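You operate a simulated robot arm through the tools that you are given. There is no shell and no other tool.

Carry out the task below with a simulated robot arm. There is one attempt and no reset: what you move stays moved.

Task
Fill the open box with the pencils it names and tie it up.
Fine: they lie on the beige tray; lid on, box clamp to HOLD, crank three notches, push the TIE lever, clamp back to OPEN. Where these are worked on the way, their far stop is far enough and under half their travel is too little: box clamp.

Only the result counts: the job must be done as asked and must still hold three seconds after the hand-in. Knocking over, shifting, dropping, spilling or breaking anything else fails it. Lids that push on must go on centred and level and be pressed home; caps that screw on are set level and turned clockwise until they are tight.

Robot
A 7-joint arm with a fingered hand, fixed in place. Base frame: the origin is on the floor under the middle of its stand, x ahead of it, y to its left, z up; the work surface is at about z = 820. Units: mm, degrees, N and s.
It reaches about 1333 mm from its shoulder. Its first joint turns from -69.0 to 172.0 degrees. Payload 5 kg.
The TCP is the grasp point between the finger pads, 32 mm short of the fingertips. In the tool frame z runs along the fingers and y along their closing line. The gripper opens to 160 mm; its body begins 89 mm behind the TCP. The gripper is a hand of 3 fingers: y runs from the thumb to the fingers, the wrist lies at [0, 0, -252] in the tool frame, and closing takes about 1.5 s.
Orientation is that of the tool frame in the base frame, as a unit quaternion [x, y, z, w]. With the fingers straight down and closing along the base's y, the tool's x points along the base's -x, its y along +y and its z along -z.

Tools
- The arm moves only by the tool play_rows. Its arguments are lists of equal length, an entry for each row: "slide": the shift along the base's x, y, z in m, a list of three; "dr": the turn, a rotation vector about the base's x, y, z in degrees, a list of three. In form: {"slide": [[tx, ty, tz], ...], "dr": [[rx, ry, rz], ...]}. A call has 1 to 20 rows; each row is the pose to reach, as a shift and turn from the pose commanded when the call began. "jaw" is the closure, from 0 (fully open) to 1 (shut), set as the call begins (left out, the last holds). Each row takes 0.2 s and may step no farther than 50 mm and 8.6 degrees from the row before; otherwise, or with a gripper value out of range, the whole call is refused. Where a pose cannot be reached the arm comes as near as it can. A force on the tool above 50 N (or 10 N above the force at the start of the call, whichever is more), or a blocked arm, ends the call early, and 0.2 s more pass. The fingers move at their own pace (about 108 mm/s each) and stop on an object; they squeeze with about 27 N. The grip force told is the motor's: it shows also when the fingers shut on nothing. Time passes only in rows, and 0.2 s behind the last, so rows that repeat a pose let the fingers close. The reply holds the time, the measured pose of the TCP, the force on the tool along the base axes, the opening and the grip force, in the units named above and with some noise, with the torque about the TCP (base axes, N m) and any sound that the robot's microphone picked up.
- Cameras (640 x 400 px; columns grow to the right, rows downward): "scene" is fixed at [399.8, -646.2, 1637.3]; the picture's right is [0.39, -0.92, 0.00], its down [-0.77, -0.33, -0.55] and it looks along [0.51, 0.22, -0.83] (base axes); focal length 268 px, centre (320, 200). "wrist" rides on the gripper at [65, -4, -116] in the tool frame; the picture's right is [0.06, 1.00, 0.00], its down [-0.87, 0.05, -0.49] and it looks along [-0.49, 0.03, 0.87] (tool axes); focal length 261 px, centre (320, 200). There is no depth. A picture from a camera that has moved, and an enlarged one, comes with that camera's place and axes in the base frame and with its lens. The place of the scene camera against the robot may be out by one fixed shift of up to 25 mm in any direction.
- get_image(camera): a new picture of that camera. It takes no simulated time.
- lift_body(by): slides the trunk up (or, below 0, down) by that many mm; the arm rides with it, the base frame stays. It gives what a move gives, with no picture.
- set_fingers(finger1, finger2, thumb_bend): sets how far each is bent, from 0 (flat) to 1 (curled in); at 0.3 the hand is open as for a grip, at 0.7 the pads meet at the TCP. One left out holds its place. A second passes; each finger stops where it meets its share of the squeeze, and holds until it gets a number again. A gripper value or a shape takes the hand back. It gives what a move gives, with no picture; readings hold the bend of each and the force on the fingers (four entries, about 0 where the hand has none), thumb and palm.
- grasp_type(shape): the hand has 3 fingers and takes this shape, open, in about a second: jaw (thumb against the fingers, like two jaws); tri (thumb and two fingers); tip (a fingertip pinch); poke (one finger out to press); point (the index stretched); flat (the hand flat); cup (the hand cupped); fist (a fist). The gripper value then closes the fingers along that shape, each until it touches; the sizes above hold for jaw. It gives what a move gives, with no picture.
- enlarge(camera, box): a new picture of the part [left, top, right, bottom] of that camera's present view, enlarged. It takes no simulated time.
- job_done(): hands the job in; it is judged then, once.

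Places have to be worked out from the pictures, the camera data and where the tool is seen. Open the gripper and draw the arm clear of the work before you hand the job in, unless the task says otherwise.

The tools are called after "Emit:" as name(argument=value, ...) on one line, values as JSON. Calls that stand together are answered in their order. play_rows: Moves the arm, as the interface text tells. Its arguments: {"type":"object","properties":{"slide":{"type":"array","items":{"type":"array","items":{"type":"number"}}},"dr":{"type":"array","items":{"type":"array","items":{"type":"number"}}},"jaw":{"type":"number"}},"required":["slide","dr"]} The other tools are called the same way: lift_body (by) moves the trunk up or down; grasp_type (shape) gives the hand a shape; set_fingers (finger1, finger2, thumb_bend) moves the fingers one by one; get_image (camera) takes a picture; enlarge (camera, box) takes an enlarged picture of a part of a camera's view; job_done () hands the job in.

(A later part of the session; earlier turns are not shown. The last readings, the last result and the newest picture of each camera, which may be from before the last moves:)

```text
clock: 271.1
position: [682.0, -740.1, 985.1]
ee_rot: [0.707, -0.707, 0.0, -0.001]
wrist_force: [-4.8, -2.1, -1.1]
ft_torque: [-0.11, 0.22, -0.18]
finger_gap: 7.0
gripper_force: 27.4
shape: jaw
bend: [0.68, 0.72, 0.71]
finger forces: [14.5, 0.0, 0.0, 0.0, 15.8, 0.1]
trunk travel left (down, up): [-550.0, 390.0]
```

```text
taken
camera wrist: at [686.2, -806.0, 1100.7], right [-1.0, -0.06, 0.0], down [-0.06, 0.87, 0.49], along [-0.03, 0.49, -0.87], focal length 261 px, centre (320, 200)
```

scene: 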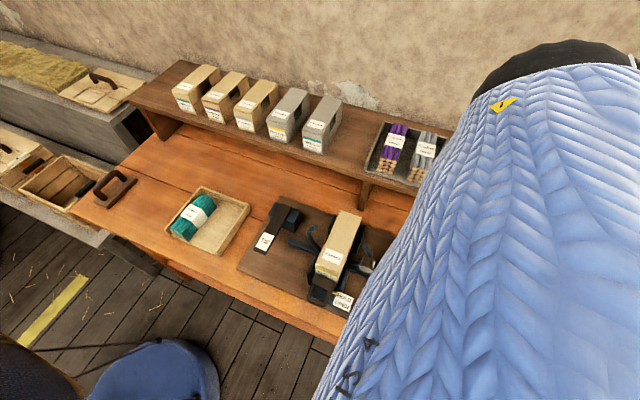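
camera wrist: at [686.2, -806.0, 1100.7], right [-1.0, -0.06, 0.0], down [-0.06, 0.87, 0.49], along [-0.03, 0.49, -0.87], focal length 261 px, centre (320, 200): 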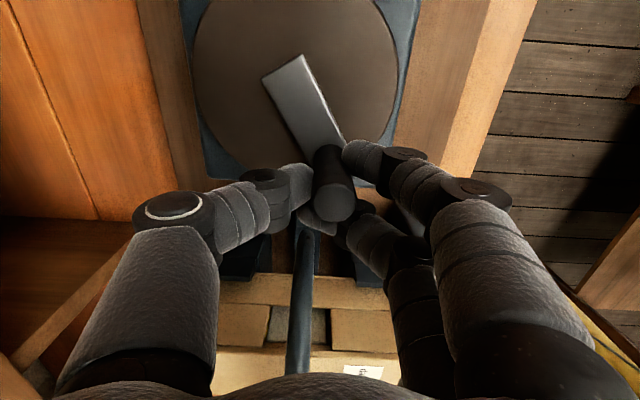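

About 60° turned, no click yet; the grip still holds. I continue clockwise another 40°.

Emit:
play_rows(slide=[[0.0042, 0.0016, 0], [0.0084, 0.0033, 0], [0.0126, 0.0047, 0], [0.0169, 0.0056, 0], [0.0214, 0.0062, 0], [0.0258, 0.0064, 0], [0.0302, 0.0062, 0], [0.0347, 0.0056, 0]], dr=[[0, 0, 0], [0, 0, 0], [0, 0, 0], [0, 0, 0], [0, 0, 0], [0, 0, 0], [0, 0, 0], [0, 0, 0]])

Emit:
get_image(camera="wrist")

Emit:
get_image(camera="scene")

```text
clock: 272.9
position: [716.3, -736.5, 986.0]
ee_rot: [-0.707, 0.707, 0.0, 0.001]
wrist_force: [-5.4, 1.5, -0.9]
ft_torque: [0.01, 0.25, -0.23]
finger_gap: 6.6
gripper_force: 27.3
shape: jaw
bend: [0.67, 0.72, 0.71]
finger forces: [15.1, 0.1, 0.0, 0.0, 15.5, 0.1]
trunk travel left (down, up): [-550.0, 390.0]
```

```text
taken
camera wrist: at [720.0, -800.4, 1101.4], right [-1.0, -0.06, 0.0], down [-0.06, 0.87, 0.49], along [-0.03, 0.49, -0.87], focal length 261 px, centre (320, 200)
```

wrist: 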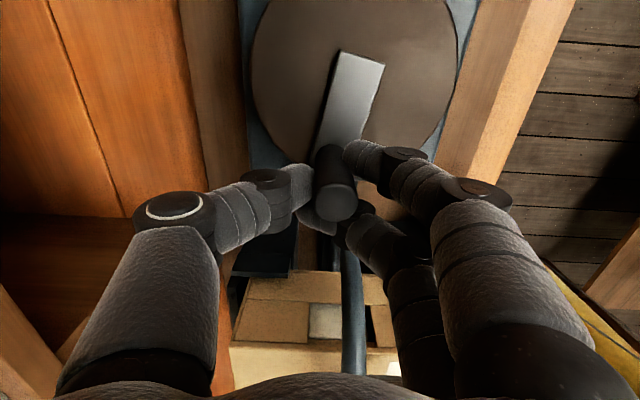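

```text
taken
```

scene: 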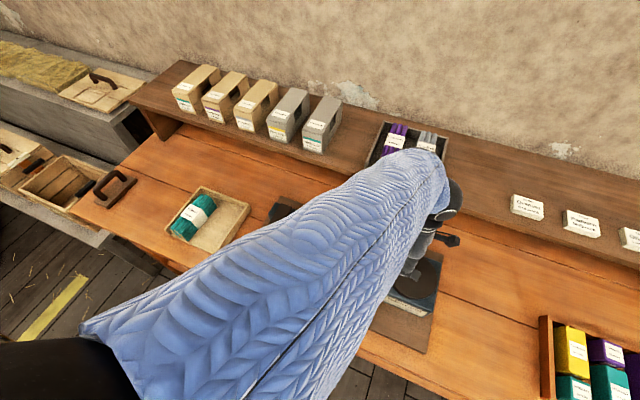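

About 100° turned, still no click reported. I continue clockwise.

Emit:
play_rows(slide=[[0.0043, -0.0009, 0], [0.0085, -0.0023, 0], [0.0127, -0.004, 0], [0.0166, -0.006, 0], [0.0204, -0.0084, 0], [0.0239, -0.0111, 0], [0.0272, -0.0141, 0], [0.0302, -0.0174, 0]], dr=[[0, 0, 0], [0, 0, 0], [0, 0, 0], [0, 0, 0], [0, 0, 0], [0, 0, 0], [0, 0, 0], [0, 0, 0]])

Emit:
get_image(camera="wrist")

```text
clock: 274.7
position: [746.1, -754.7, 987.0]
ee_rot: [-0.707, 0.707, 0.0, 0.001]
wrist_force: [-11.2, -1.0, -0.9]
ft_torque: [-0.03, 0.35, -0.26]
finger_gap: 6.7
gripper_force: 27.1
shape: jaw
bend: [0.67, 0.72, 0.72]
finger forces: [17.2, 0.0, 0.0, 0.1, 15.1, 0.1]
trunk travel left (down, up): [-550.0, 390.0]
```

```text
taken
camera wrist: at [749.0, -818.2, 1101.9], right [-1.0, -0.06, 0.0], down [-0.05, 0.87, 0.49], along [-0.03, 0.49, -0.87], focal length 261 px, centre (320, 200)
```

wrist: 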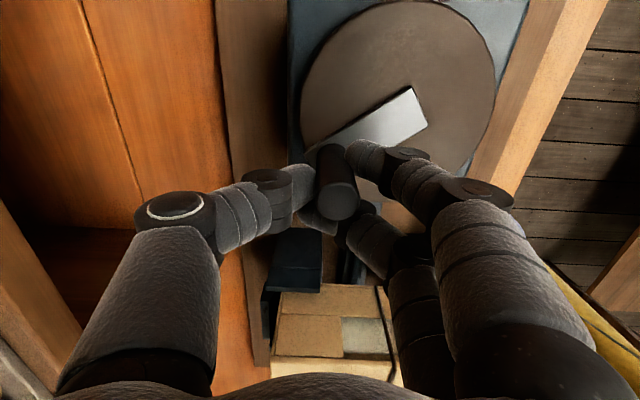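

About 140° turned. From the knob positions I refine the crank's centre to about (700, -783) with radius ≈ 45 mm, and continue clockwise on that circle.

Emit:
play_rows(slide=[[0.001, -0.0063, 0], [0.0018, -0.0109, 0], [0.0022, -0.0154, 0], [0.0022, -0.0198, 0], [0.0022, -0.0241, 0], [0.0019, -0.0283, 0], [0.0017, -0.0325, 0], [0.0012, -0.0366, 0]], dr=[[0, 0, 0], [0, 0, 0], [0, 0, 0], [0, 0, 0], [0, 0, 0], [0, 0, 0], [0, 0, 0], [0, 0, 0]])

Emit:
get_image(camera="wrist")

```text
clock: 276.5
position: [748.5, -787.6, 986.2]
ee_rot: [0.707, -0.707, 0.0, 0.0]
wrist_force: [17.5, 8.2, 2.7]
ft_torque: [-0.04, -0.14, -0.39]
finger_gap: 6.9
gripper_force: 27.5
shape: jaw
bend: [0.68, 0.72, 0.71]
finger forces: [11.9, 26.6, 0.0, 0.1, 26.5, 0.0]
trunk travel left (down, up): [-550.0, 390.0]
```

```text
taken
camera wrist: at [753.1, -852.8, 1101.7], right [-1.0, -0.06, 0.0], down [-0.06, 0.87, 0.49], along [-0.03, 0.49, -0.87], focal length 261 px, centre (320, 200)
```

wrist: 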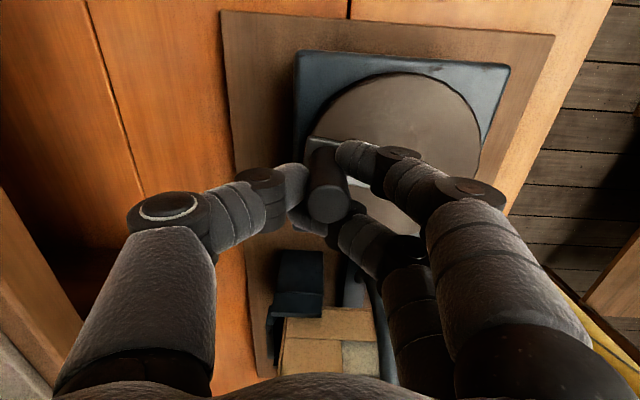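

About 190° turned with slightly rising resistance. I continue clockwise in small steps.

Emit:
play_rows(slide=[[-0.0009, -0.0039, 0], [-0.0021, -0.0078, 0], [-0.0037, -0.0116, 0], [-0.0056, -0.0152, 0], [-0.0078, -0.0187, 0], [-0.0103, -0.0219, 0]], dr=[[0, 0, 0], [0, 0, 0], [0, 0, 0], [0, 0, 0], [0, 0, 0], [0, 0, 0]])

Emit:
get_image(camera="wrist")

```text
clock: 277.9
position: [738.1, -812.0, 985.0]
ee_rot: [-0.706, 0.708, -0.001, 0.001]
wrist_force: [14.0, -1.3, 2.0]
ft_torque: [-0.15, -0.09, -0.36]
finger_gap: 7.1
gripper_force: 27.1
shape: jaw
bend: [0.69, 0.72, 0.71]
finger forces: [12.5, 19.7, 0.0, 0.0, 26.4, 0.0]
trunk travel left (down, up): [-550.0, 390.0]
```

```text
taken
camera wrist: at [741.5, -876.5, 1100.8], right [-1.0, -0.06, 0.0], down [-0.05, 0.87, 0.49], along [-0.03, 0.49, -0.87], focal length 261 px, centre (320, 200)
```

wrist: 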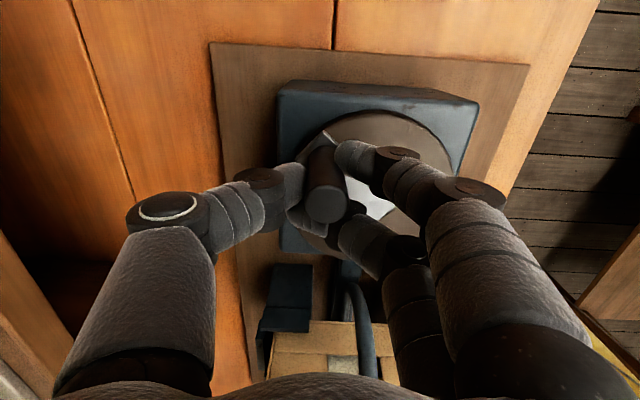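

Around 215° now. I continue clockwise through the far right side.

Emit:
play_rows(slide=[[-0.0031, -0.0037, 0], [-0.0061, -0.0066, 0], [-0.0095, -0.0091, 0], [-0.013, -0.0114, 0], [-0.0167, -0.0133, 0], [-0.0206, -0.0149, 0], [-0.0246, -0.0162, 0], [-0.0287, -0.0171, 0]], dr=[[0, 0, 0], [0, 0, 0], [0, 0, 0], [0, 0, 0], [0, 0, 0], [0, 0, 0], [0, 0, 0], [0, 0, 0]])

Emit:
get_image(camera="wrist")

```text
clock: 279.7
position: [711.0, -827.2, 987.0]
ee_rot: [0.708, -0.707, 0.0, -0.001]
wrist_force: [7.3, 13.0, -4.5]
ft_torque: [-0.02, 0.13, -0.41]
finger_gap: 6.8
gripper_force: 27.0
shape: jaw
bend: [0.68, 0.72, 0.71]
finger forces: [14.7, 28.3, 0.0, 0.0, 21.1, 0.1]
trunk travel left (down, up): [-550.0, 390.0]
```

```text
taken
camera wrist: at [713.8, -892.4, 1101.5], right [-1.0, -0.06, 0.0], down [-0.05, 0.87, 0.49], along [-0.03, 0.49, -0.87], focal length 261 px, centre (320, 200)
```

wrist: 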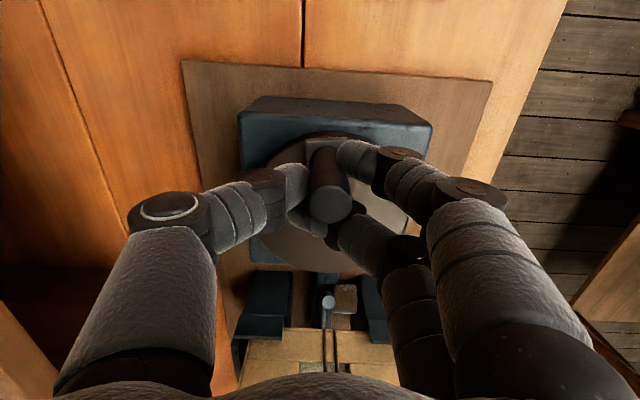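

The ring has almost completed one wrap with the crank. I continue clockwise toward the full turn.

Emit:
play_rows(slide=[[-0.0042, 0.0015, 0], [-0.0083, 0.0023, 0], [-0.0124, 0.0025, 0], [-0.0164, 0.003, 0], [-0.0203, 0.0039, 0], [-0.0242, 0.0051, 0], [-0.028, 0.0067, 0], [-0.0315, 0.0085, 0], [-0.035, 0.0107, 0]], dr=[[0, 0, 0], [0, 0, 0], [0, 0, 0], [0, 0, 0], [0, 0, 0], [0, 0, 0], [0, 0, 0], [0, 0, 0], [0, 0, 0]])

Emit:
get_image(camera="wrist")

```text
clock: 281.7
position: [675.5, -818.0, 986.4]
ee_rot: [-0.707, 0.707, -0.001, 0.001]
wrist_force: [15.3, 3.1, 1.2]
ft_torque: [-0.1, -0.08, -0.36]
finger_gap: 6.8
gripper_force: 27.0
shape: jaw
bend: [0.69, 0.72, 0.71]
finger forces: [12.2, 25.6, 0.0, 0.0, 26.6, 0.0]
trunk travel left (down, up): [-550.0, 390.0]
```

```text
taken
camera wrist: at [678.5, -882.2, 1101.0], right [-1.0, -0.06, 0.0], down [-0.06, 0.87, 0.49], along [-0.03, 0.49, -0.87], focal length 261 px, centre (320, 200)
```

wrist: 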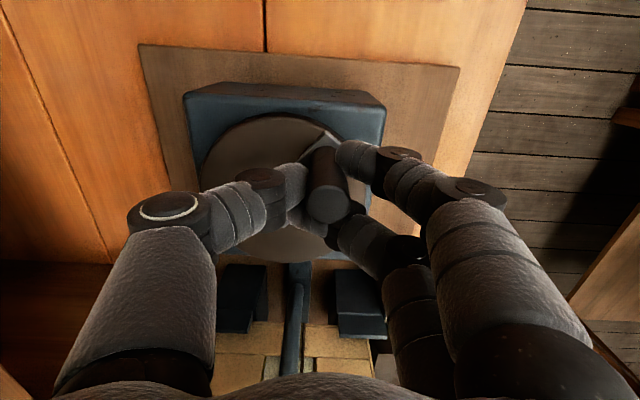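

The thread lines show wraps at every 120° of crank (two wraps were visible at about 255°), so three notches means one full turn. I'm at about 307°; I continue to about 340° and look.

Emit:
play_rows(slide=[[-0.0026, 0.0027, 0], [-0.0055, 0.0056, 0], [-0.0082, 0.0084, 0], [-0.0106, 0.0116, 0], [-0.0127, 0.0149, 0], [-0.0146, 0.0184, 0], [-0.0161, 0.022, 0]], dr=[[0, 0, 0], [0, 0, 0], [0, 0, 0], [0, 0, 0], [0, 0, 0], [0, 0, 0], [0, 0, 0]])

Emit:
get_image(camera="wrist")

Emit:
get_image(camera="scene")

```text
clock: 283.3
position: [658.7, -796.8, 984.7]
ee_rot: [-0.707, 0.707, 0.001, -0.001]
wrist_force: [17.6, -2.4, 1.7]
ft_torque: [-0.14, -0.22, -0.34]
finger_gap: 7.0
gripper_force: 27.2
shape: jaw
bend: [0.69, 0.72, 0.71]
finger forces: [11.7, 17.8, 0.0, 0.0, 29.4, 0.0]
trunk travel left (down, up): [-550.0, 390.0]
```

```text
taken
camera wrist: at [662.3, -861.5, 1100.3], right [-1.0, -0.06, 0.0], down [-0.05, 0.87, 0.49], along [-0.03, 0.49, -0.87], focal length 261 px, centre (320, 200)
```

wrist: 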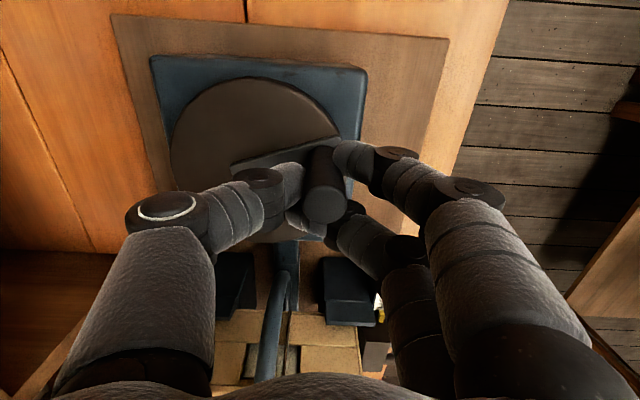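

```text
taken
```

scene: 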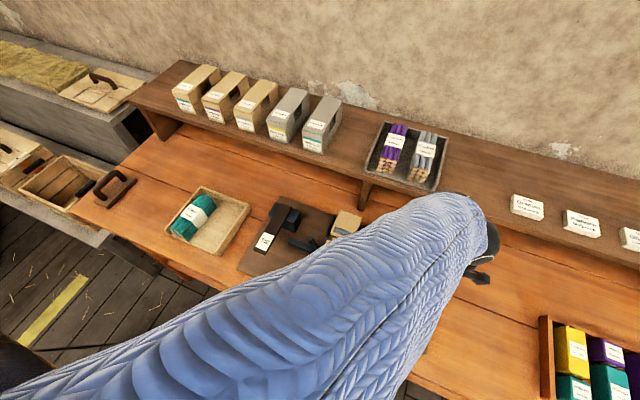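

The crank is about 20° from its starting position. I bring it the rest of the way in small steps to complete exactly one full turn.

Emit:
play_rows(slide=[[-0.0008, 0.003, 0], [-0.0012, 0.006, 0], [-0.0014, 0.009, 0], [-0.0014, 0.012, 0]], dr=[[0, 0, 0], [0, 0, 0], [0, 0, 0], [0, 0, 0]])

Emit:
get_image(camera="wrist")

```text
clock: 284.3
position: [655.6, -784.4, 985.5]
ee_rot: [-0.707, 0.708, 0.0, -0.001]
wrist_force: [10.1, -5.2, 1.8]
ft_torque: [-0.17, -0.06, -0.3]
finger_gap: 7.3
gripper_force: 26.7
shape: jaw
bend: [0.69, 0.73, 0.71]
finger forces: [13.1, 0.0, 0.0, 0.1, 25.9, 0.0]
trunk travel left (down, up): [-550.0, 390.0]
```

```text
taken
camera wrist: at [660.1, -849.4, 1100.1], right [-1.0, -0.06, 0.0], down [-0.05, 0.87, 0.49], along [-0.03, 0.49, -0.87], focal length 261 px, centre (320, 200)
```

wrist: 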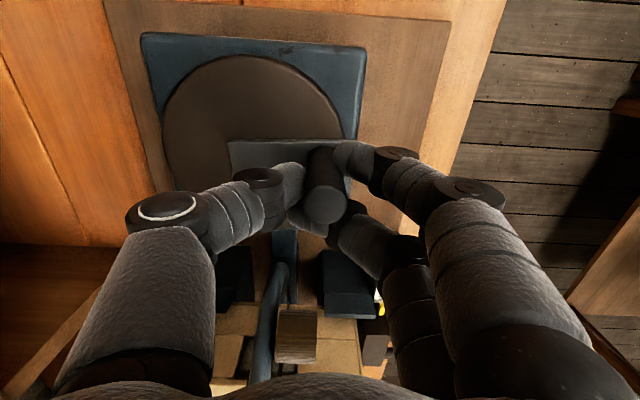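

Almost there: the spool is slightly off from its home position, so the crank lacks about 2–3°. I add 2.5 mm.

Emit:
play_rows(slide=[[0.0, 0.0013, 0], [0.0, 0.0026, 0], [0.0, 0.0026, 0]], dr=[[0, 0, 0], [0, 0, 0], [0, 0, 0]])

Emit:
get_image(camera="wrist")

```text
clock: 285.1
position: [656.7, -782.1, 985.1]
ee_rot: [-0.707, 0.708, 0.0, 0.001]
wrist_force: [6.6, -8.8, 0.0]
ft_torque: [-0.21, 0.03, -0.27]
finger_gap: 7.5
gripper_force: 27.0
shape: jaw
bend: [0.69, 0.73, 0.71]
finger forces: [14.2, 11.3, 0.1, 0.0, 24.2, 0.1]
trunk travel left (down, up): [-550.0, 390.0]
```

```text
taken
camera wrist: at [660.2, -846.7, 1100.2], right [-1.0, -0.06, 0.0], down [-0.05, 0.87, 0.49], along [-0.03, 0.49, -0.87], focal length 261 px, centre (320, 200)
```

wrist: 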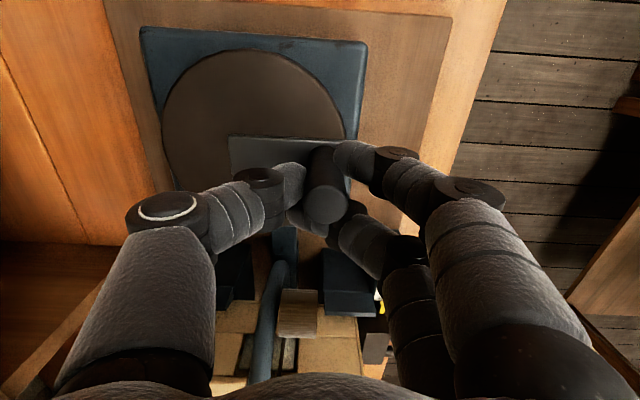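

The spool is back at its home position. I zoom in to count the thread wraps on the box.

Emit:
enlarge(camera="wrist", box=[190, 270, 400, 400])

```text
3.05 times, centred on (295, 335) of wrist
camera zoom: at [660.2, -846.7, 1100.2], right [-1.0, -0.06, 0.0], down [-0.05, 0.87, 0.49], along [-0.03, 0.49, -0.87], focal length 794 px, centre (396, -211)
```

zoom: 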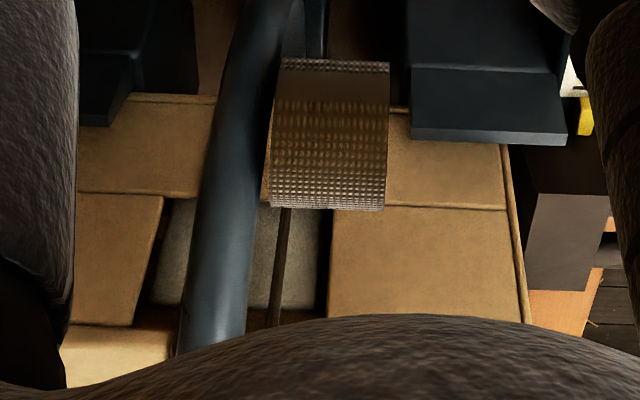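

One thread line is visible beside the ring arm. I release the knob, raise the hand and look at the box from above to count the wraps.

Emit:
play_rows(slide=[[0, 0, 0], [0, 0, 0], [0, 0, 0.0], [0, 0, 0.03], [0, 0, 0.07], [0, 0, 0.11], [0, 0, 0.15], [0, 0, 0.18]], dr=[[0, 0, 0], [0, 0, 0], [0, 0, 0], [0, 0, 0], [0, 0, 0], [0, 0, 0], [0, 0, 0], [0, 0, 0]], jaw=0.55)

Emit:
get_image(camera="wrist")

Emit:
get_image(camera="scene")

```text
clock: 286.9
position: [655.4, -781.1, 1162.6]
ee_rot: [0.707, -0.707, 0.001, -0.001]
wrist_force: [0.5, 0.9, -0.3]
ft_torque: [-0.02, -0.03, 0.0]
finger_gap: 67.7
gripper_force: 0.0
shape: jaw
bend: [0.73, 0.73, 0.7]
finger forces: [0.0, 0.1, 0.0, 0.0, 0.0, 0.1]
trunk travel left (down, up): [-550.0, 390.0]
```

```text
taken
camera wrist: at [657.7, -846.3, 1278.2], right [-1.0, -0.06, 0.0], down [-0.06, 0.87, 0.49], along [-0.03, 0.49, -0.87], focal length 261 px, centre (320, 200)
```

wrist: 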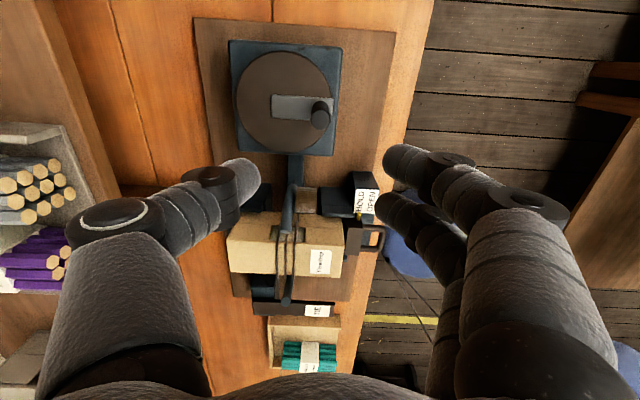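

```text
taken
```

scene: 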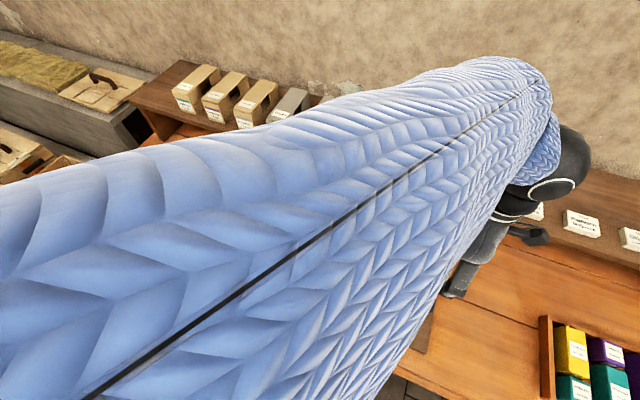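

The string now lies around the box; I zoom in to count the wraps and check the crank and lid.

Emit:
enlarge(camera="wrist", box=[210, 170, 390, 330])

Emit:
enlarge(camera="wrist", box=[250, 205, 330, 285])

Emit:
enlarge(camera="wrist", box=[215, 30, 355, 165])

```text
2.50 times, centred on (300, 250) of wrist
camera zoom: at [657.7, -846.3, 1278.2], right [-1.0, -0.06, 0.0], down [-0.06, 0.87, 0.49], along [-0.03, 0.49, -0.87], focal length 652 px, centre (370, 75)
```

zoom: 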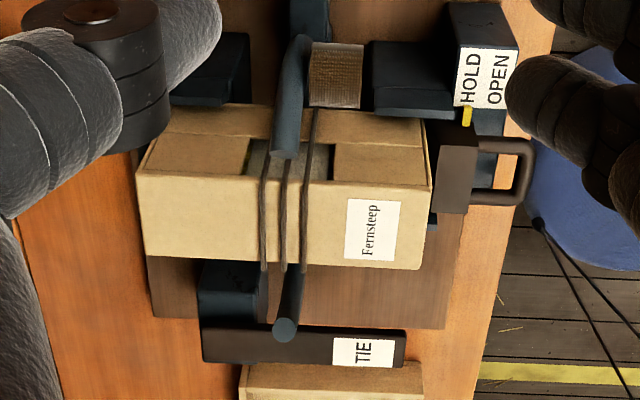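

```text
5.00 times, centred on (290, 245) of wrist
camera zoom: at [657.7, -846.3, 1278.2], right [-1.0, -0.06, 0.0], down [-0.06, 0.87, 0.49], along [-0.03, 0.49, -0.87], focal length 1303 px, centre (470, -25)
```

zoom: 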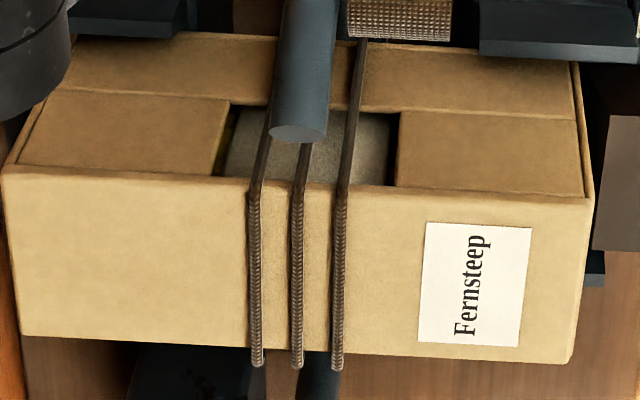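

```text
2.96 times, centred on (285, 98) of wrist
camera zoom: at [657.7, -846.3, 1278.2], right [-1.0, -0.06, 0.0], down [-0.06, 0.87, 0.49], along [-0.03, 0.49, -0.87], focal length 772 px, centre (424, 504)
```

zoom: 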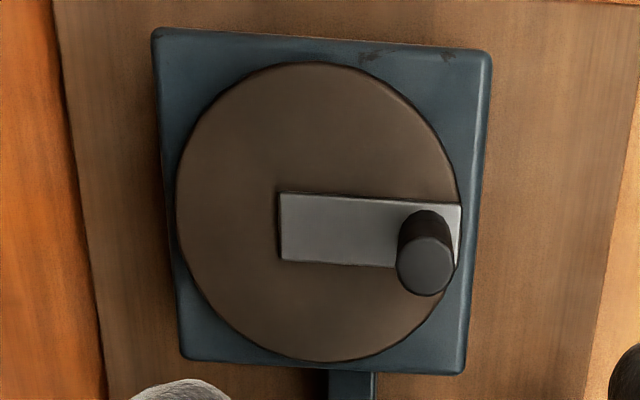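

Three wraps lie neatly around the closed box — exactly three notches. Next is the TIE lever (about x 596–770, y ≈ -360, top z ≈ 900). I turn the hand back and move above its labelled end.

Emit:
play_rows(slide=[[0, 0.02, 0.02], [0, 0.055, 0.03], [-0.003, 0.09, 0.03], [-0.006, 0.125, 0.03], [-0.01, 0.16, 0.03], [-0.014, 0.195, 0.03], [-0.018, 0.23, 0.03], [-0.022, 0.265, 0.03], [-0.026, 0.3, 0.03], [-0.03, 0.335, 0.03], [-0.033, 0.37, 0.03], [-0.035, 0.4, 0.03], [-0.035, 0.42, 0.03]], dr=[[0, 0, -8], [0, 0, -16], [0, 0, -24], [0, 0, -32], [0, 0, -40], [0, 0, -48], [0, 0, -56], [0, 0, -64], [0, 0, -72], [0, 0, -80], [0, 0, -88], [0, 0, -90], [0, 0, -90]])

Emit:
get_image(camera="wrist")

Emit:
get_image(camera="scene")

```text
clock: 289.7
position: [619.5, -357.6, 1195.5]
ee_rot: [0.001, 1.0, -0.002, 0.001]
wrist_force: [0.3, -0.8, 0.6]
ft_torque: [-0.03, -0.02, 0.01]
finger_gap: 68.1
gripper_force: 0.1
shape: jaw
bend: [0.73, 0.73, 0.7]
finger forces: [0.0, 0.0, 0.0, 0.0, 0.0, 0.1]
trunk travel left (down, up): [-550.0, 390.0]
```

```text
taken
camera wrist: at [555.3, -360.6, 1310.0], right [-0.06, 1.0, 0.0], down [0.87, 0.05, 0.49], along [0.49, 0.03, -0.87], focal length 261 px, centre (320, 200)
```

wrist: 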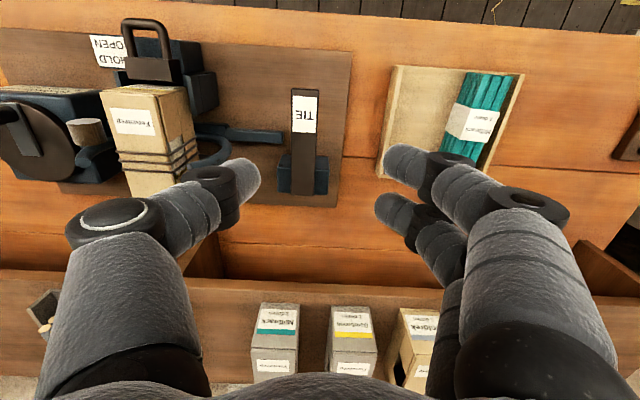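

```text
taken
```

scene: 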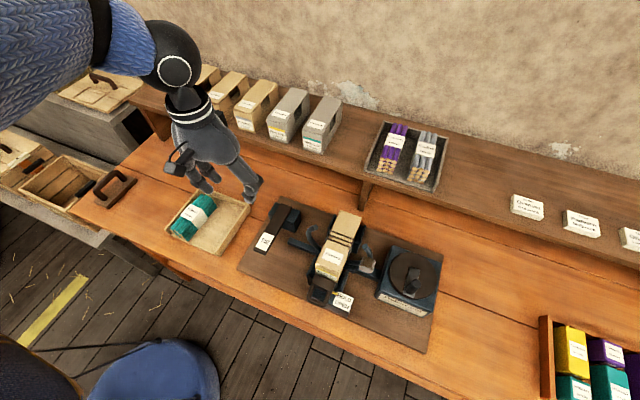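

I zoom in on the TIE lever from this position and in the scene view.

Emit:
enlarge(camera="wrist", box=[250, 70, 370, 210])

Emit:
enlarge(camera="scene", box=[235, 190, 315, 265])

Emit:
enlarge(camera="scene", box=[290, 195, 400, 315])

```text
2.86 times, centred on (310, 140) of wrist
camera zoom: at [555.3, -360.6, 1310.0], right [-0.06, 1.0, 0.0], down [0.87, 0.05, 0.49], along [0.49, 0.03, -0.87], focal length 745 px, centre (349, 371)
```

zoom: 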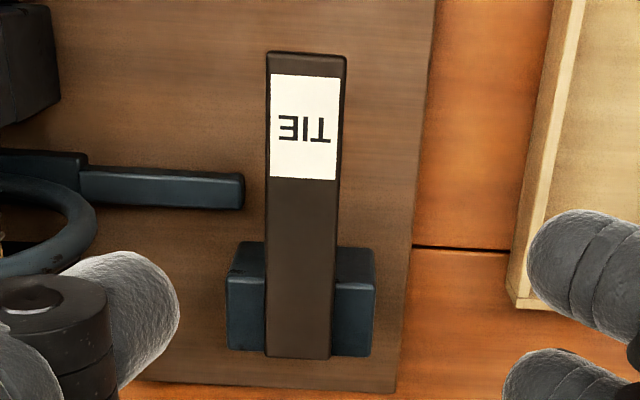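

```text
5.33 times, centred on (275, 228) of scene
camera zoom: at [399.8, -646.2, 1637.3], right [0.39, -0.92, 0.0], down [-0.77, -0.33, -0.55], along [0.51, 0.22, -0.83], focal length 1429 px, centre (560, 53)
```

zoom: 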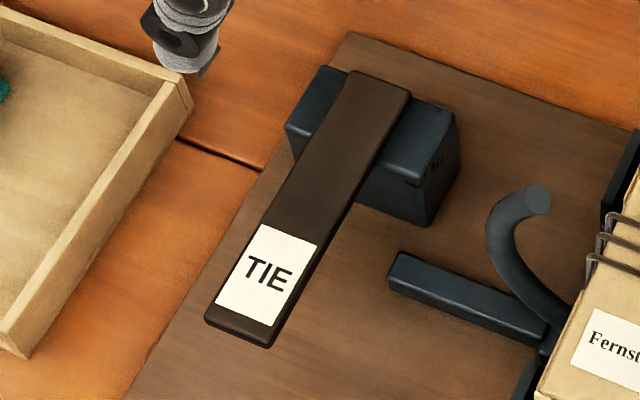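

```text
3.33 times, centred on (345, 255) of scene
camera zoom: at [399.8, -646.2, 1637.3], right [0.39, -0.92, 0.0], down [-0.77, -0.33, -0.55], along [0.51, 0.22, -0.83], focal length 893 px, centre (237, 17)
```

zoom: 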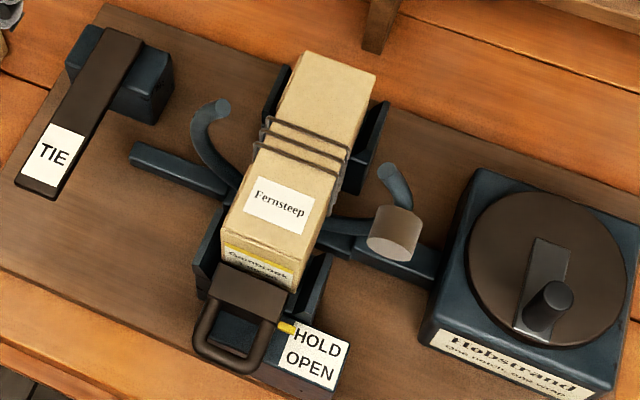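

The lever's free end is at about (600–650, -378, 914). I bring the thumb tip over it with the hand nearly closed and press down step by step.

Emit:
play_rows(slide=[[0, -0.003, -0.045], [0, -0.005, -0.09], [0, -0.005, -0.135], [0, -0.005, -0.18], [0, -0.005, -0.215], [0, -0.005, -0.235], [0, -0.005, -0.24]], dr=[[0, 0, 0], [0, 0, 0], [0, 0, 0], [0, 0, 0], [0, 0, 0], [0, 0, 0], [0, 0, 0]], jaw=0.94)

Emit:
get_image(camera="wrist")

```text
clock: 291.3
position: [620.3, -365.4, 955.1]
ee_rot: [0.0, 1.0, -0.001, 0.0]
wrist_force: [-0.2, 0.1, -0.7]
ft_torque: [0.01, -0.02, -0.05]
finger_gap: 9.6
gripper_force: 0.0
shape: tri
bend: [0.71, 0.71, 0.7]
finger forces: [0.0, 0.1, 0.1, 0.0, 0.0, 0.0]
trunk travel left (down, up): [-550.0, 390.0]
```

```text
taken
camera wrist: at [554.5, -368.0, 1071.0], right [-0.06, 1.0, 0.0], down [0.87, 0.05, 0.49], along [0.49, 0.03, -0.87], focal length 261 px, centre (320, 200)
```

wrist: 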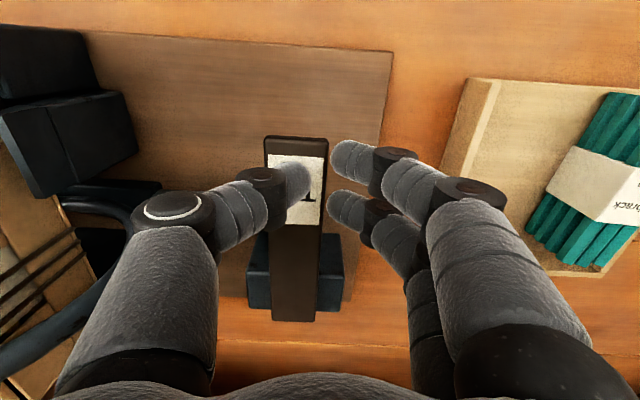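

The thumb tip is right over the lever's label. I press down.

Emit:
play_rows(slide=[[0, 0, -0.004], [0, 0, -0.008], [0, 0, -0.012], [0, 0, -0.016], [0, 0, -0.02]], dr=[[0, 0, 0], [0, 0, 0], [0, 0, 0], [0, 0, 0], [0, 0, 0]])

Emit:
get_image(camera="wrist")

Emit:
enlarge(camera="scene", box=[235, 190, 315, 265])

```text
clock: 292.5
position: [621.3, -367.1, 937.7]
ee_rot: [-0.001, 1.0, -0.001, 0.0]
wrist_force: [-0.1, 0.6, 3.7]
ft_torque: [-0.06, 0.0, 0.0]
finger_gap: 9.3
gripper_force: 0.1
shape: tri
bend: [0.71, 0.71, 0.71]
finger forces: [0.0, 0.0, 0.0, 0.0, 3.3, 0.0]
trunk travel left (down, up): [-550.0, 390.0]
```

```text
taken
camera wrist: at [555.6, -369.9, 1052.0], right [-0.06, 1.0, 0.0], down [0.87, 0.05, 0.49], along [0.49, 0.03, -0.87], focal length 261 px, centre (320, 200)
```

wrist: 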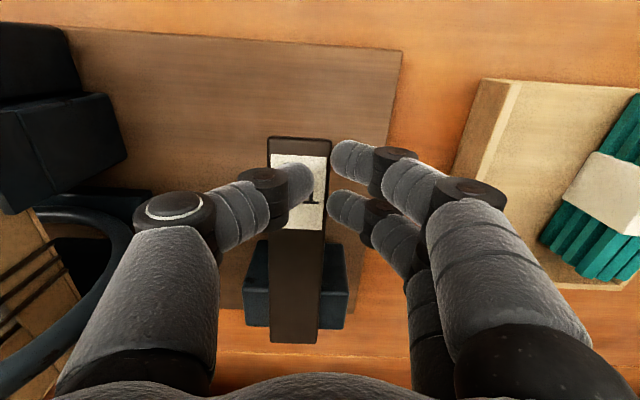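

```text
5.33 times, centred on (275, 228) of scene
camera zoom: at [399.8, -646.2, 1637.3], right [0.39, -0.92, 0.0], down [-0.77, -0.33, -0.55], along [0.51, 0.22, -0.83], focal length 1429 px, centre (560, 53)
```

zoom: 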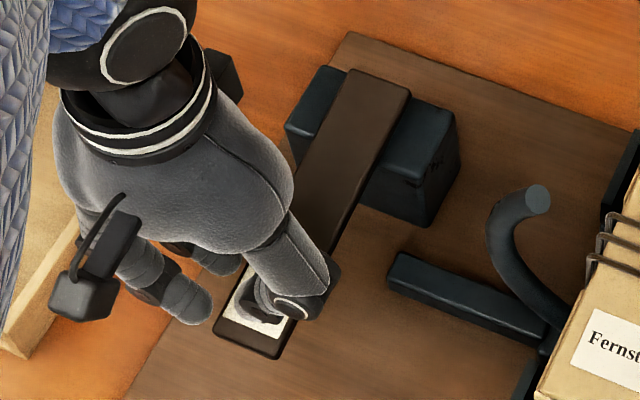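

The lever gives way with about 3.7 N. I keep pressing down until it stops.

Emit:
play_rows(slide=[[0, 0, -0.004], [0, 0, -0.008], [0, 0, -0.012], [0, 0, -0.016], [0, 0, -0.02], [0, 0, -0.024]], dr=[[0, 0, 0], [0, 0, 0], [0, 0, 0], [0, 0, 0], [0, 0, 0], [0, 0, 0]])

Emit:
get_image(camera="wrist")

Emit:
enlarge(camera="scene", box=[235, 190, 315, 265])

```text
clock: 293.9
position: [619.9, -366.1, 912.7]
ee_rot: [0.0, 1.0, -0.001, 0.001]
wrist_force: [-0.5, -0.5, 4.8]
ft_torque: [-0.07, -0.03, -0.01]
finger_gap: 9.6
gripper_force: 0.1
shape: tri
bend: [0.71, 0.71, 0.71]
finger forces: [0.0, 0.0, 0.0, 0.0, 5.0, 0.0]
trunk travel left (down, up): [-550.0, 390.0]
```

```text
taken
camera wrist: at [555.3, -369.5, 1028.3], right [-0.06, 1.0, 0.0], down [0.87, 0.05, 0.49], along [0.49, 0.03, -0.87], focal length 261 px, centre (320, 200)
```

wrist: 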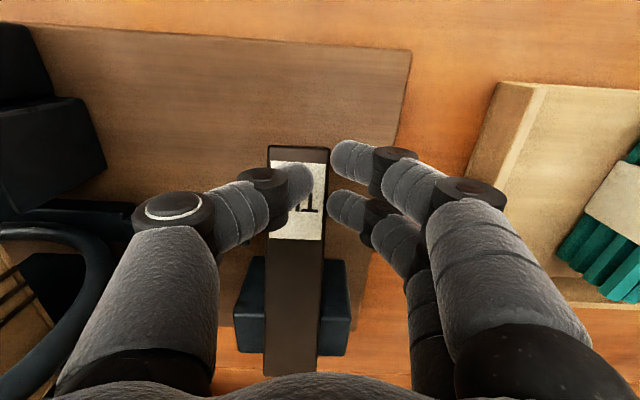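

```text
5.33 times, centred on (275, 228) of scene
camera zoom: at [399.8, -646.2, 1637.3], right [0.39, -0.92, 0.0], down [-0.77, -0.33, -0.55], along [0.51, 0.22, -0.83], focal length 1429 px, centre (560, 53)
```

zoom: 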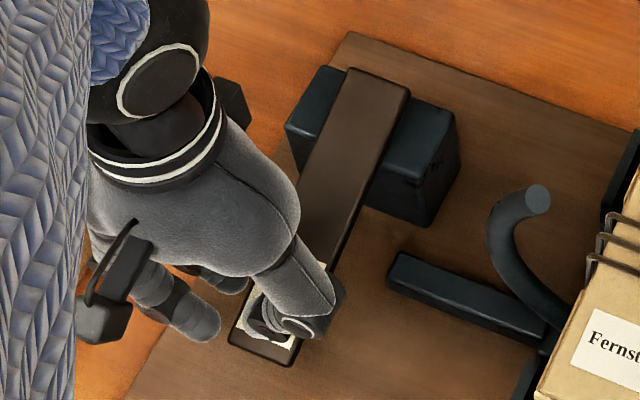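

Still moving with about 5 N. I keep going.

Emit:
play_rows(slide=[[0, 0, -0.004], [0, 0, -0.008], [0, 0, -0.012], [0, 0, -0.016], [0, 0, -0.02], [0, 0, -0.024]], dr=[[0, 0, 0], [0, 0, 0], [0, 0, 0], [0, 0, 0], [0, 0, 0], [0, 0, 0]])

Emit:
get_image(camera="wrist")

```text
clock: 295.2
position: [619.4, -363.0, 894.8]
ee_rot: [0.0, 1.0, -0.001, 0.002]
wrist_force: [-15.7, 0.8, 35.0]
ft_torque: [-0.32, 0.13, 0.01]
finger_gap: 10.1
gripper_force: 27.3
shape: tri
bend: [0.68, 0.72, 0.74]
finger forces: [0.0, 14.6, 0.1, 0.0, 41.3, 0.0]
trunk travel left (down, up): [-550.0, 390.0]
stopped in row 6: the force on the tool passed its limit at 52 N (the readings are from after the stop); the commanded pose is now the measured one
```

```text
taken
camera wrist: at [553.7, -367.7, 1010.9], right [-0.06, 1.0, 0.0], down [0.87, 0.06, 0.5], along [0.49, 0.03, -0.87], focal length 261 px, centre (320, 200)
```

wrist: 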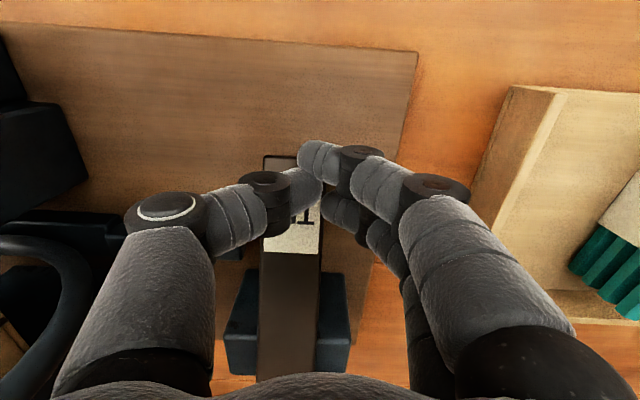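

The lever reached its bottom stop. I lift off and check the hand, the lever and the box.

Emit:
play_rows(slide=[[0, 0, 0.005], [0, 0, 0.02], [0, 0, 0.05], [0, 0, 0.09], [0, 0, 0.13], [0, 0, 0.17], [0, 0, 0.2]], dr=[[0, 0, 0], [0, 0, 0], [0, 0, 0], [0, 0, 0], [0, 0, 0], [0, 0, 0], [0, 0, 0]], jaw=0.5)

Emit:
get_image(camera="wrist")

Emit:
enlarge(camera="scene", box=[235, 180, 395, 320])

```text
clock: 296.8
position: [619.0, -366.6, 1091.3]
ee_rot: [0.001, 1.0, -0.002, 0.001]
wrist_force: [0.1, 0.2, 0.5]
ft_torque: [0.03, -0.01, 0.02]
finger_gap: 75.2
gripper_force: 0.0
shape: tri
bend: [0.73, 0.73, 0.7]
finger forces: [0.1, 0.0, 0.0, 0.1, 0.0, 0.0]
trunk travel left (down, up): [-550.0, 390.0]
```

```text
taken
camera wrist: at [553.4, -369.1, 1206.8], right [-0.06, 1.0, 0.0], down [0.87, 0.05, 0.49], along [0.49, 0.03, -0.87], focal length 261 px, centre (320, 200)
```

wrist: 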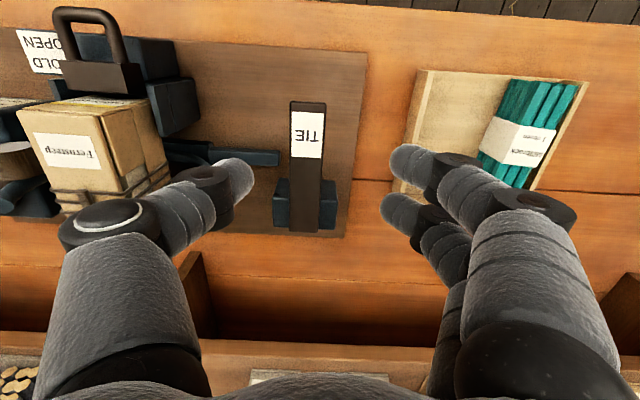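

```text
2.86 times, centred on (315, 250) of scene
camera zoom: at [399.8, -646.2, 1637.3], right [0.39, -0.92, 0.0], down [-0.77, -0.33, -0.55], along [0.51, 0.22, -0.83], focal length 766 px, centre (334, 57)
```

zoom: 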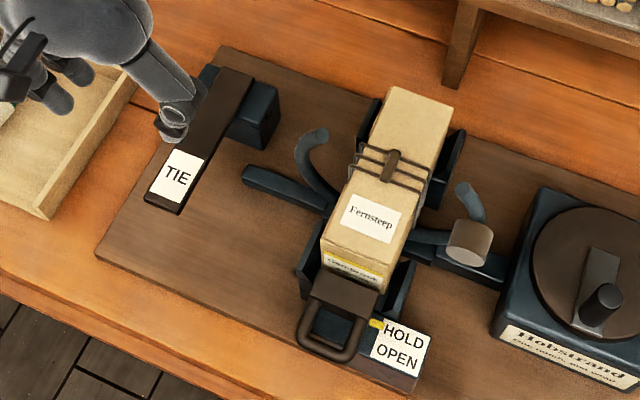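

A knot now sits on top of the wraps — the tie is done, and the lever has sprung back. Finally the clamp goes back to OPEN. I move above it to measure the handle's present position.

Emit:
play_rows(slide=[[-0.01, -0.04, 0.04], [-0.02, -0.08, 0.07], [-0.03, -0.12, 0.09], [-0.045, -0.155, 0.1], [-0.06, -0.19, 0.1], [-0.075, -0.22, 0.1], [-0.075, -0.235, 0.1]], dr=[[0, 0, 0], [0, 0, 0], [0, 0, 0], [0, 0, 0], [0, 0, 0], [0, 0, 0], [0, 0, 0]])

Emit:
enlarge(camera="wrist", box=[260, 60, 400, 180])

Emit:
enlarge(camera="wrist", box=[280, 130, 380, 270])

```text
refused: row 1 steps farther than a row can; nothing moved
```

```text
3.33 times, centred on (330, 120) of wrist
camera zoom: at [553.4, -369.1, 1206.8], right [-0.06, 1.0, 0.0], down [0.87, 0.05, 0.49], along [0.49, 0.03, -0.87], focal length 869 px, centre (287, 467)
```

zoom: 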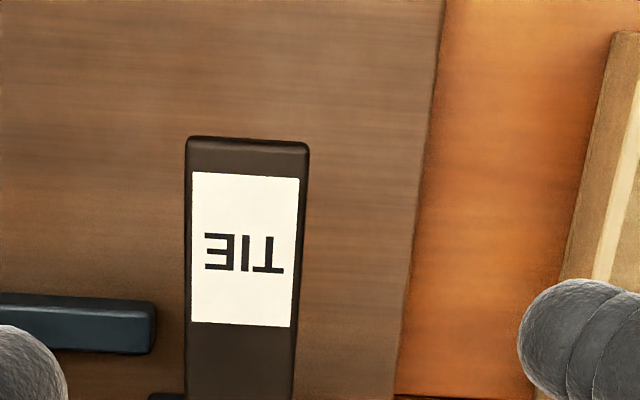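

```text
2.86 times, centred on (330, 200) of wrist
camera zoom: at [553.4, -369.1, 1206.8], right [-0.06, 1.0, 0.0], down [0.87, 0.05, 0.49], along [0.49, 0.03, -0.87], focal length 745 px, centre (291, 200)
```

zoom: 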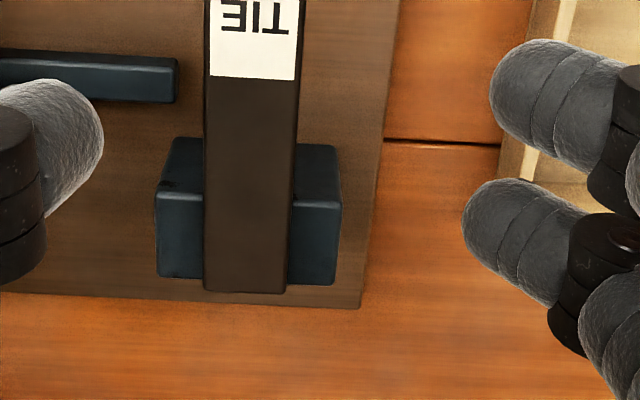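

The first step was too long; I resend with shorter steps.

Emit:
play_rows(slide=[[-0.008, -0.025, 0.035], [-0.016, -0.06, 0.065], [-0.026, -0.1, 0.085], [-0.036, -0.14, 0.1], [-0.048, -0.18, 0.11], [-0.06, -0.21, 0.12], [-0.075, -0.235, 0.125], [-0.075, -0.235, 0.125]], dr=[[0, 0, 0], [0, 0, 0], [0, 0, 0], [0, 0, 0], [0, 0, 0], [0, 0, 0], [0, 0, 0], [0, 0, 0]])

Emit:
enlarge(camera="wrist", box=[260, 60, 400, 180])

Emit:
enlarge(camera="wrist", box=[280, 130, 380, 270])

```text
clock: 298.6
position: [547.2, -601.3, 1218.6]
ee_rot: [0.0, 1.0, -0.002, 0.001]
wrist_force: [-0.3, 0.3, -0.4]
ft_torque: [-0.01, 0.01, -0.03]
finger_gap: 75.6
gripper_force: 0.0
shape: tri
bend: [0.73, 0.73, 0.7]
finger forces: [0.1, 0.0, 0.0, 0.0, 0.0, 0.1]
trunk travel left (down, up): [-550.0, 390.0]
```

```text
3.33 times, centred on (330, 120) of wrist
camera zoom: at [481.2, -604.7, 1333.7], right [-0.06, 1.0, 0.0], down [0.87, 0.06, 0.49], along [0.49, 0.03, -0.87], focal length 869 px, centre (287, 467)
```

zoom: 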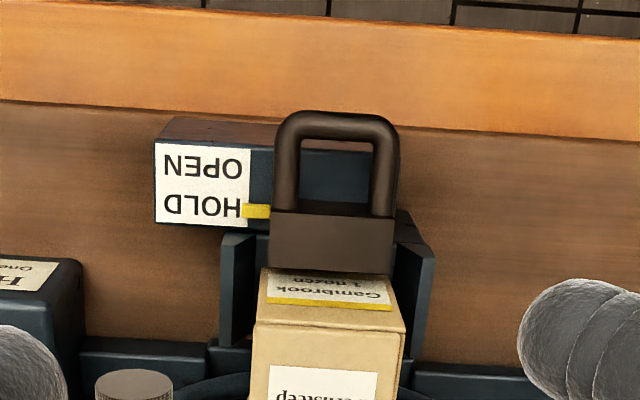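

```text
2.86 times, centred on (330, 200) of wrist
camera zoom: at [481.2, -604.7, 1333.7], right [-0.06, 1.0, 0.0], down [0.87, 0.06, 0.49], along [0.49, 0.03, -0.87], focal length 745 px, centre (291, 200)
```

zoom: 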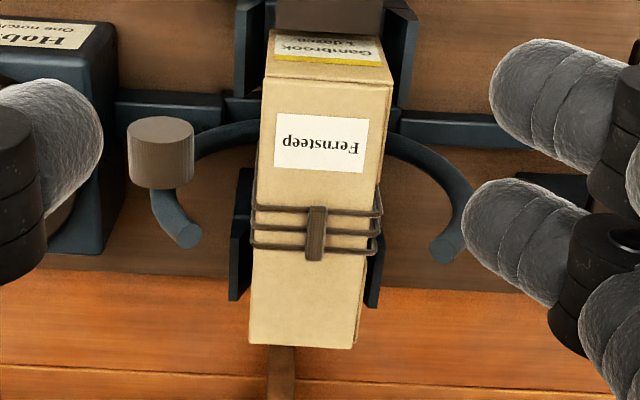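

The handle's hole is centred at about (560, -577). I position the hand so the thumb alone will enter the hole (fingers stay to the left, clear of the box), first at a safe height.

Emit:
play_rows(slide=[[0.003, 0.02, -0.035], [0.006, 0.04, -0.075], [0.01, 0.06, -0.115], [0.013, 0.072, -0.155], [0.013, 0.072, -0.195], [0.013, 0.072, -0.225], [0.013, 0.072, -0.225]], dr=[[0, 0, 0], [0, 0, 0], [0, 0, 0], [0, 0, 0], [0, 0, 0], [0, 0, 0], [0, 0, 0]])

Emit:
get_image(camera="wrist")

Emit:
enlarge(camera="wrist", box=[160, 100, 340, 250])

```text
clock: 300.2
position: [560.9, -529.5, 992.9]
ee_rot: [0.0, 1.0, -0.002, 0.002]
wrist_force: [0.7, -0.3, 0.2]
ft_torque: [-0.03, -0.02, 0.01]
finger_gap: 75.9
gripper_force: 0.1
shape: tri
bend: [0.73, 0.73, 0.7]
finger forces: [0.1, 0.0, 0.0, 0.0, 0.1, 0.0]
trunk travel left (down, up): [-550.0, 390.0]
```

```text
taken
camera wrist: at [495.6, -532.5, 1107.7], right [-0.06, 1.0, 0.0], down [0.87, 0.06, 0.49], along [0.49, 0.03, -0.87], focal length 261 px, centre (320, 200)
```

wrist: 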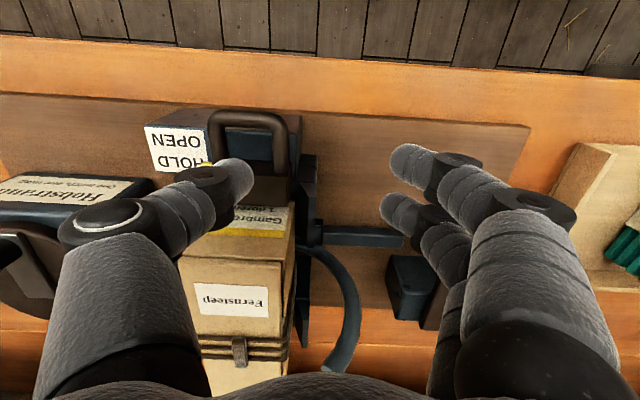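

```text
2.67 times, centred on (250, 175) of wrist
camera zoom: at [495.6, -532.5, 1107.7], right [-0.06, 1.0, 0.0], down [0.87, 0.06, 0.49], along [0.49, 0.03, -0.87], focal length 695 px, centre (507, 267)
```

zoom: 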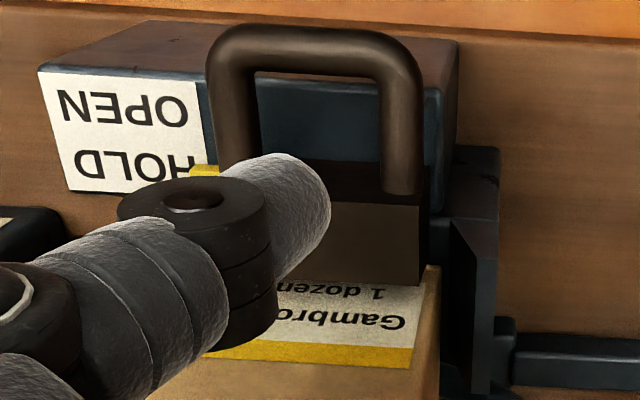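

The thumb tip is at about y = -574 while the hole's centre is near -580. I shift 5 mm and lower partway to check again.

Emit:
play_rows(slide=[[-0.001, -0.005, -0.015], [-0.001, -0.005, -0.03], [-0.001, -0.005, -0.036], [-0.001, -0.005, -0.036]], dr=[[0, 0, 0], [0, 0, 0], [0, 0, 0], [0, 0, 0]])

Emit:
enlarge(camera="wrist", box=[160, 100, 340, 250])

Emit:
enlarge(camera="scene", box=[280, 230, 400, 330])

```text
clock: 301.2
position: [558.4, -534.4, 957.7]
ee_rot: [-0.001, 1.0, -0.001, 0.001]
wrist_force: [-0.5, 0.6, -1.0]
ft_torque: [0.02, -0.02, 0.02]
finger_gap: 75.7
gripper_force: 0.0
shape: tri
bend: [0.73, 0.73, 0.7]
finger forces: [0.0, 0.0, 0.0, 0.0, 0.0, 0.1]
trunk travel left (down, up): [-550.0, 390.0]
```

```text
2.67 times, centred on (250, 175) of wrist
camera zoom: at [491.9, -537.2, 1072.1], right [-0.06, 1.0, 0.0], down [0.87, 0.05, 0.49], along [0.49, 0.03, -0.87], focal length 695 px, centre (507, 267)
```

zoom: 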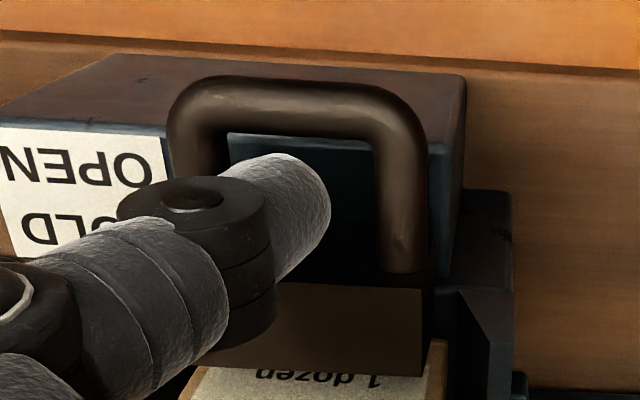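

```text
4.00 times, centred on (340, 280) of scene
camera zoom: at [399.8, -646.2, 1637.3], right [0.39, -0.92, 0.0], down [-0.77, -0.33, -0.55], along [0.51, 0.22, -0.83], focal length 1072 px, centre (240, -120)
```

zoom: 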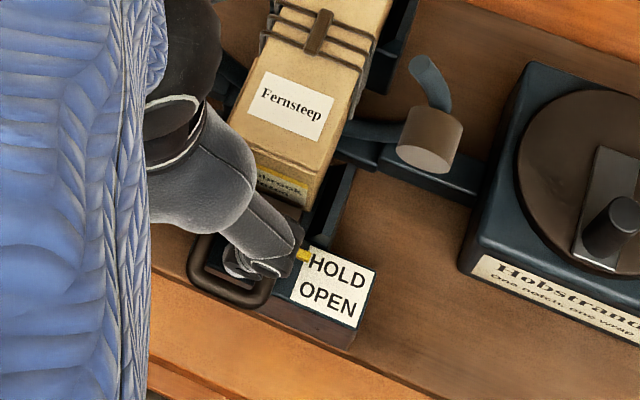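

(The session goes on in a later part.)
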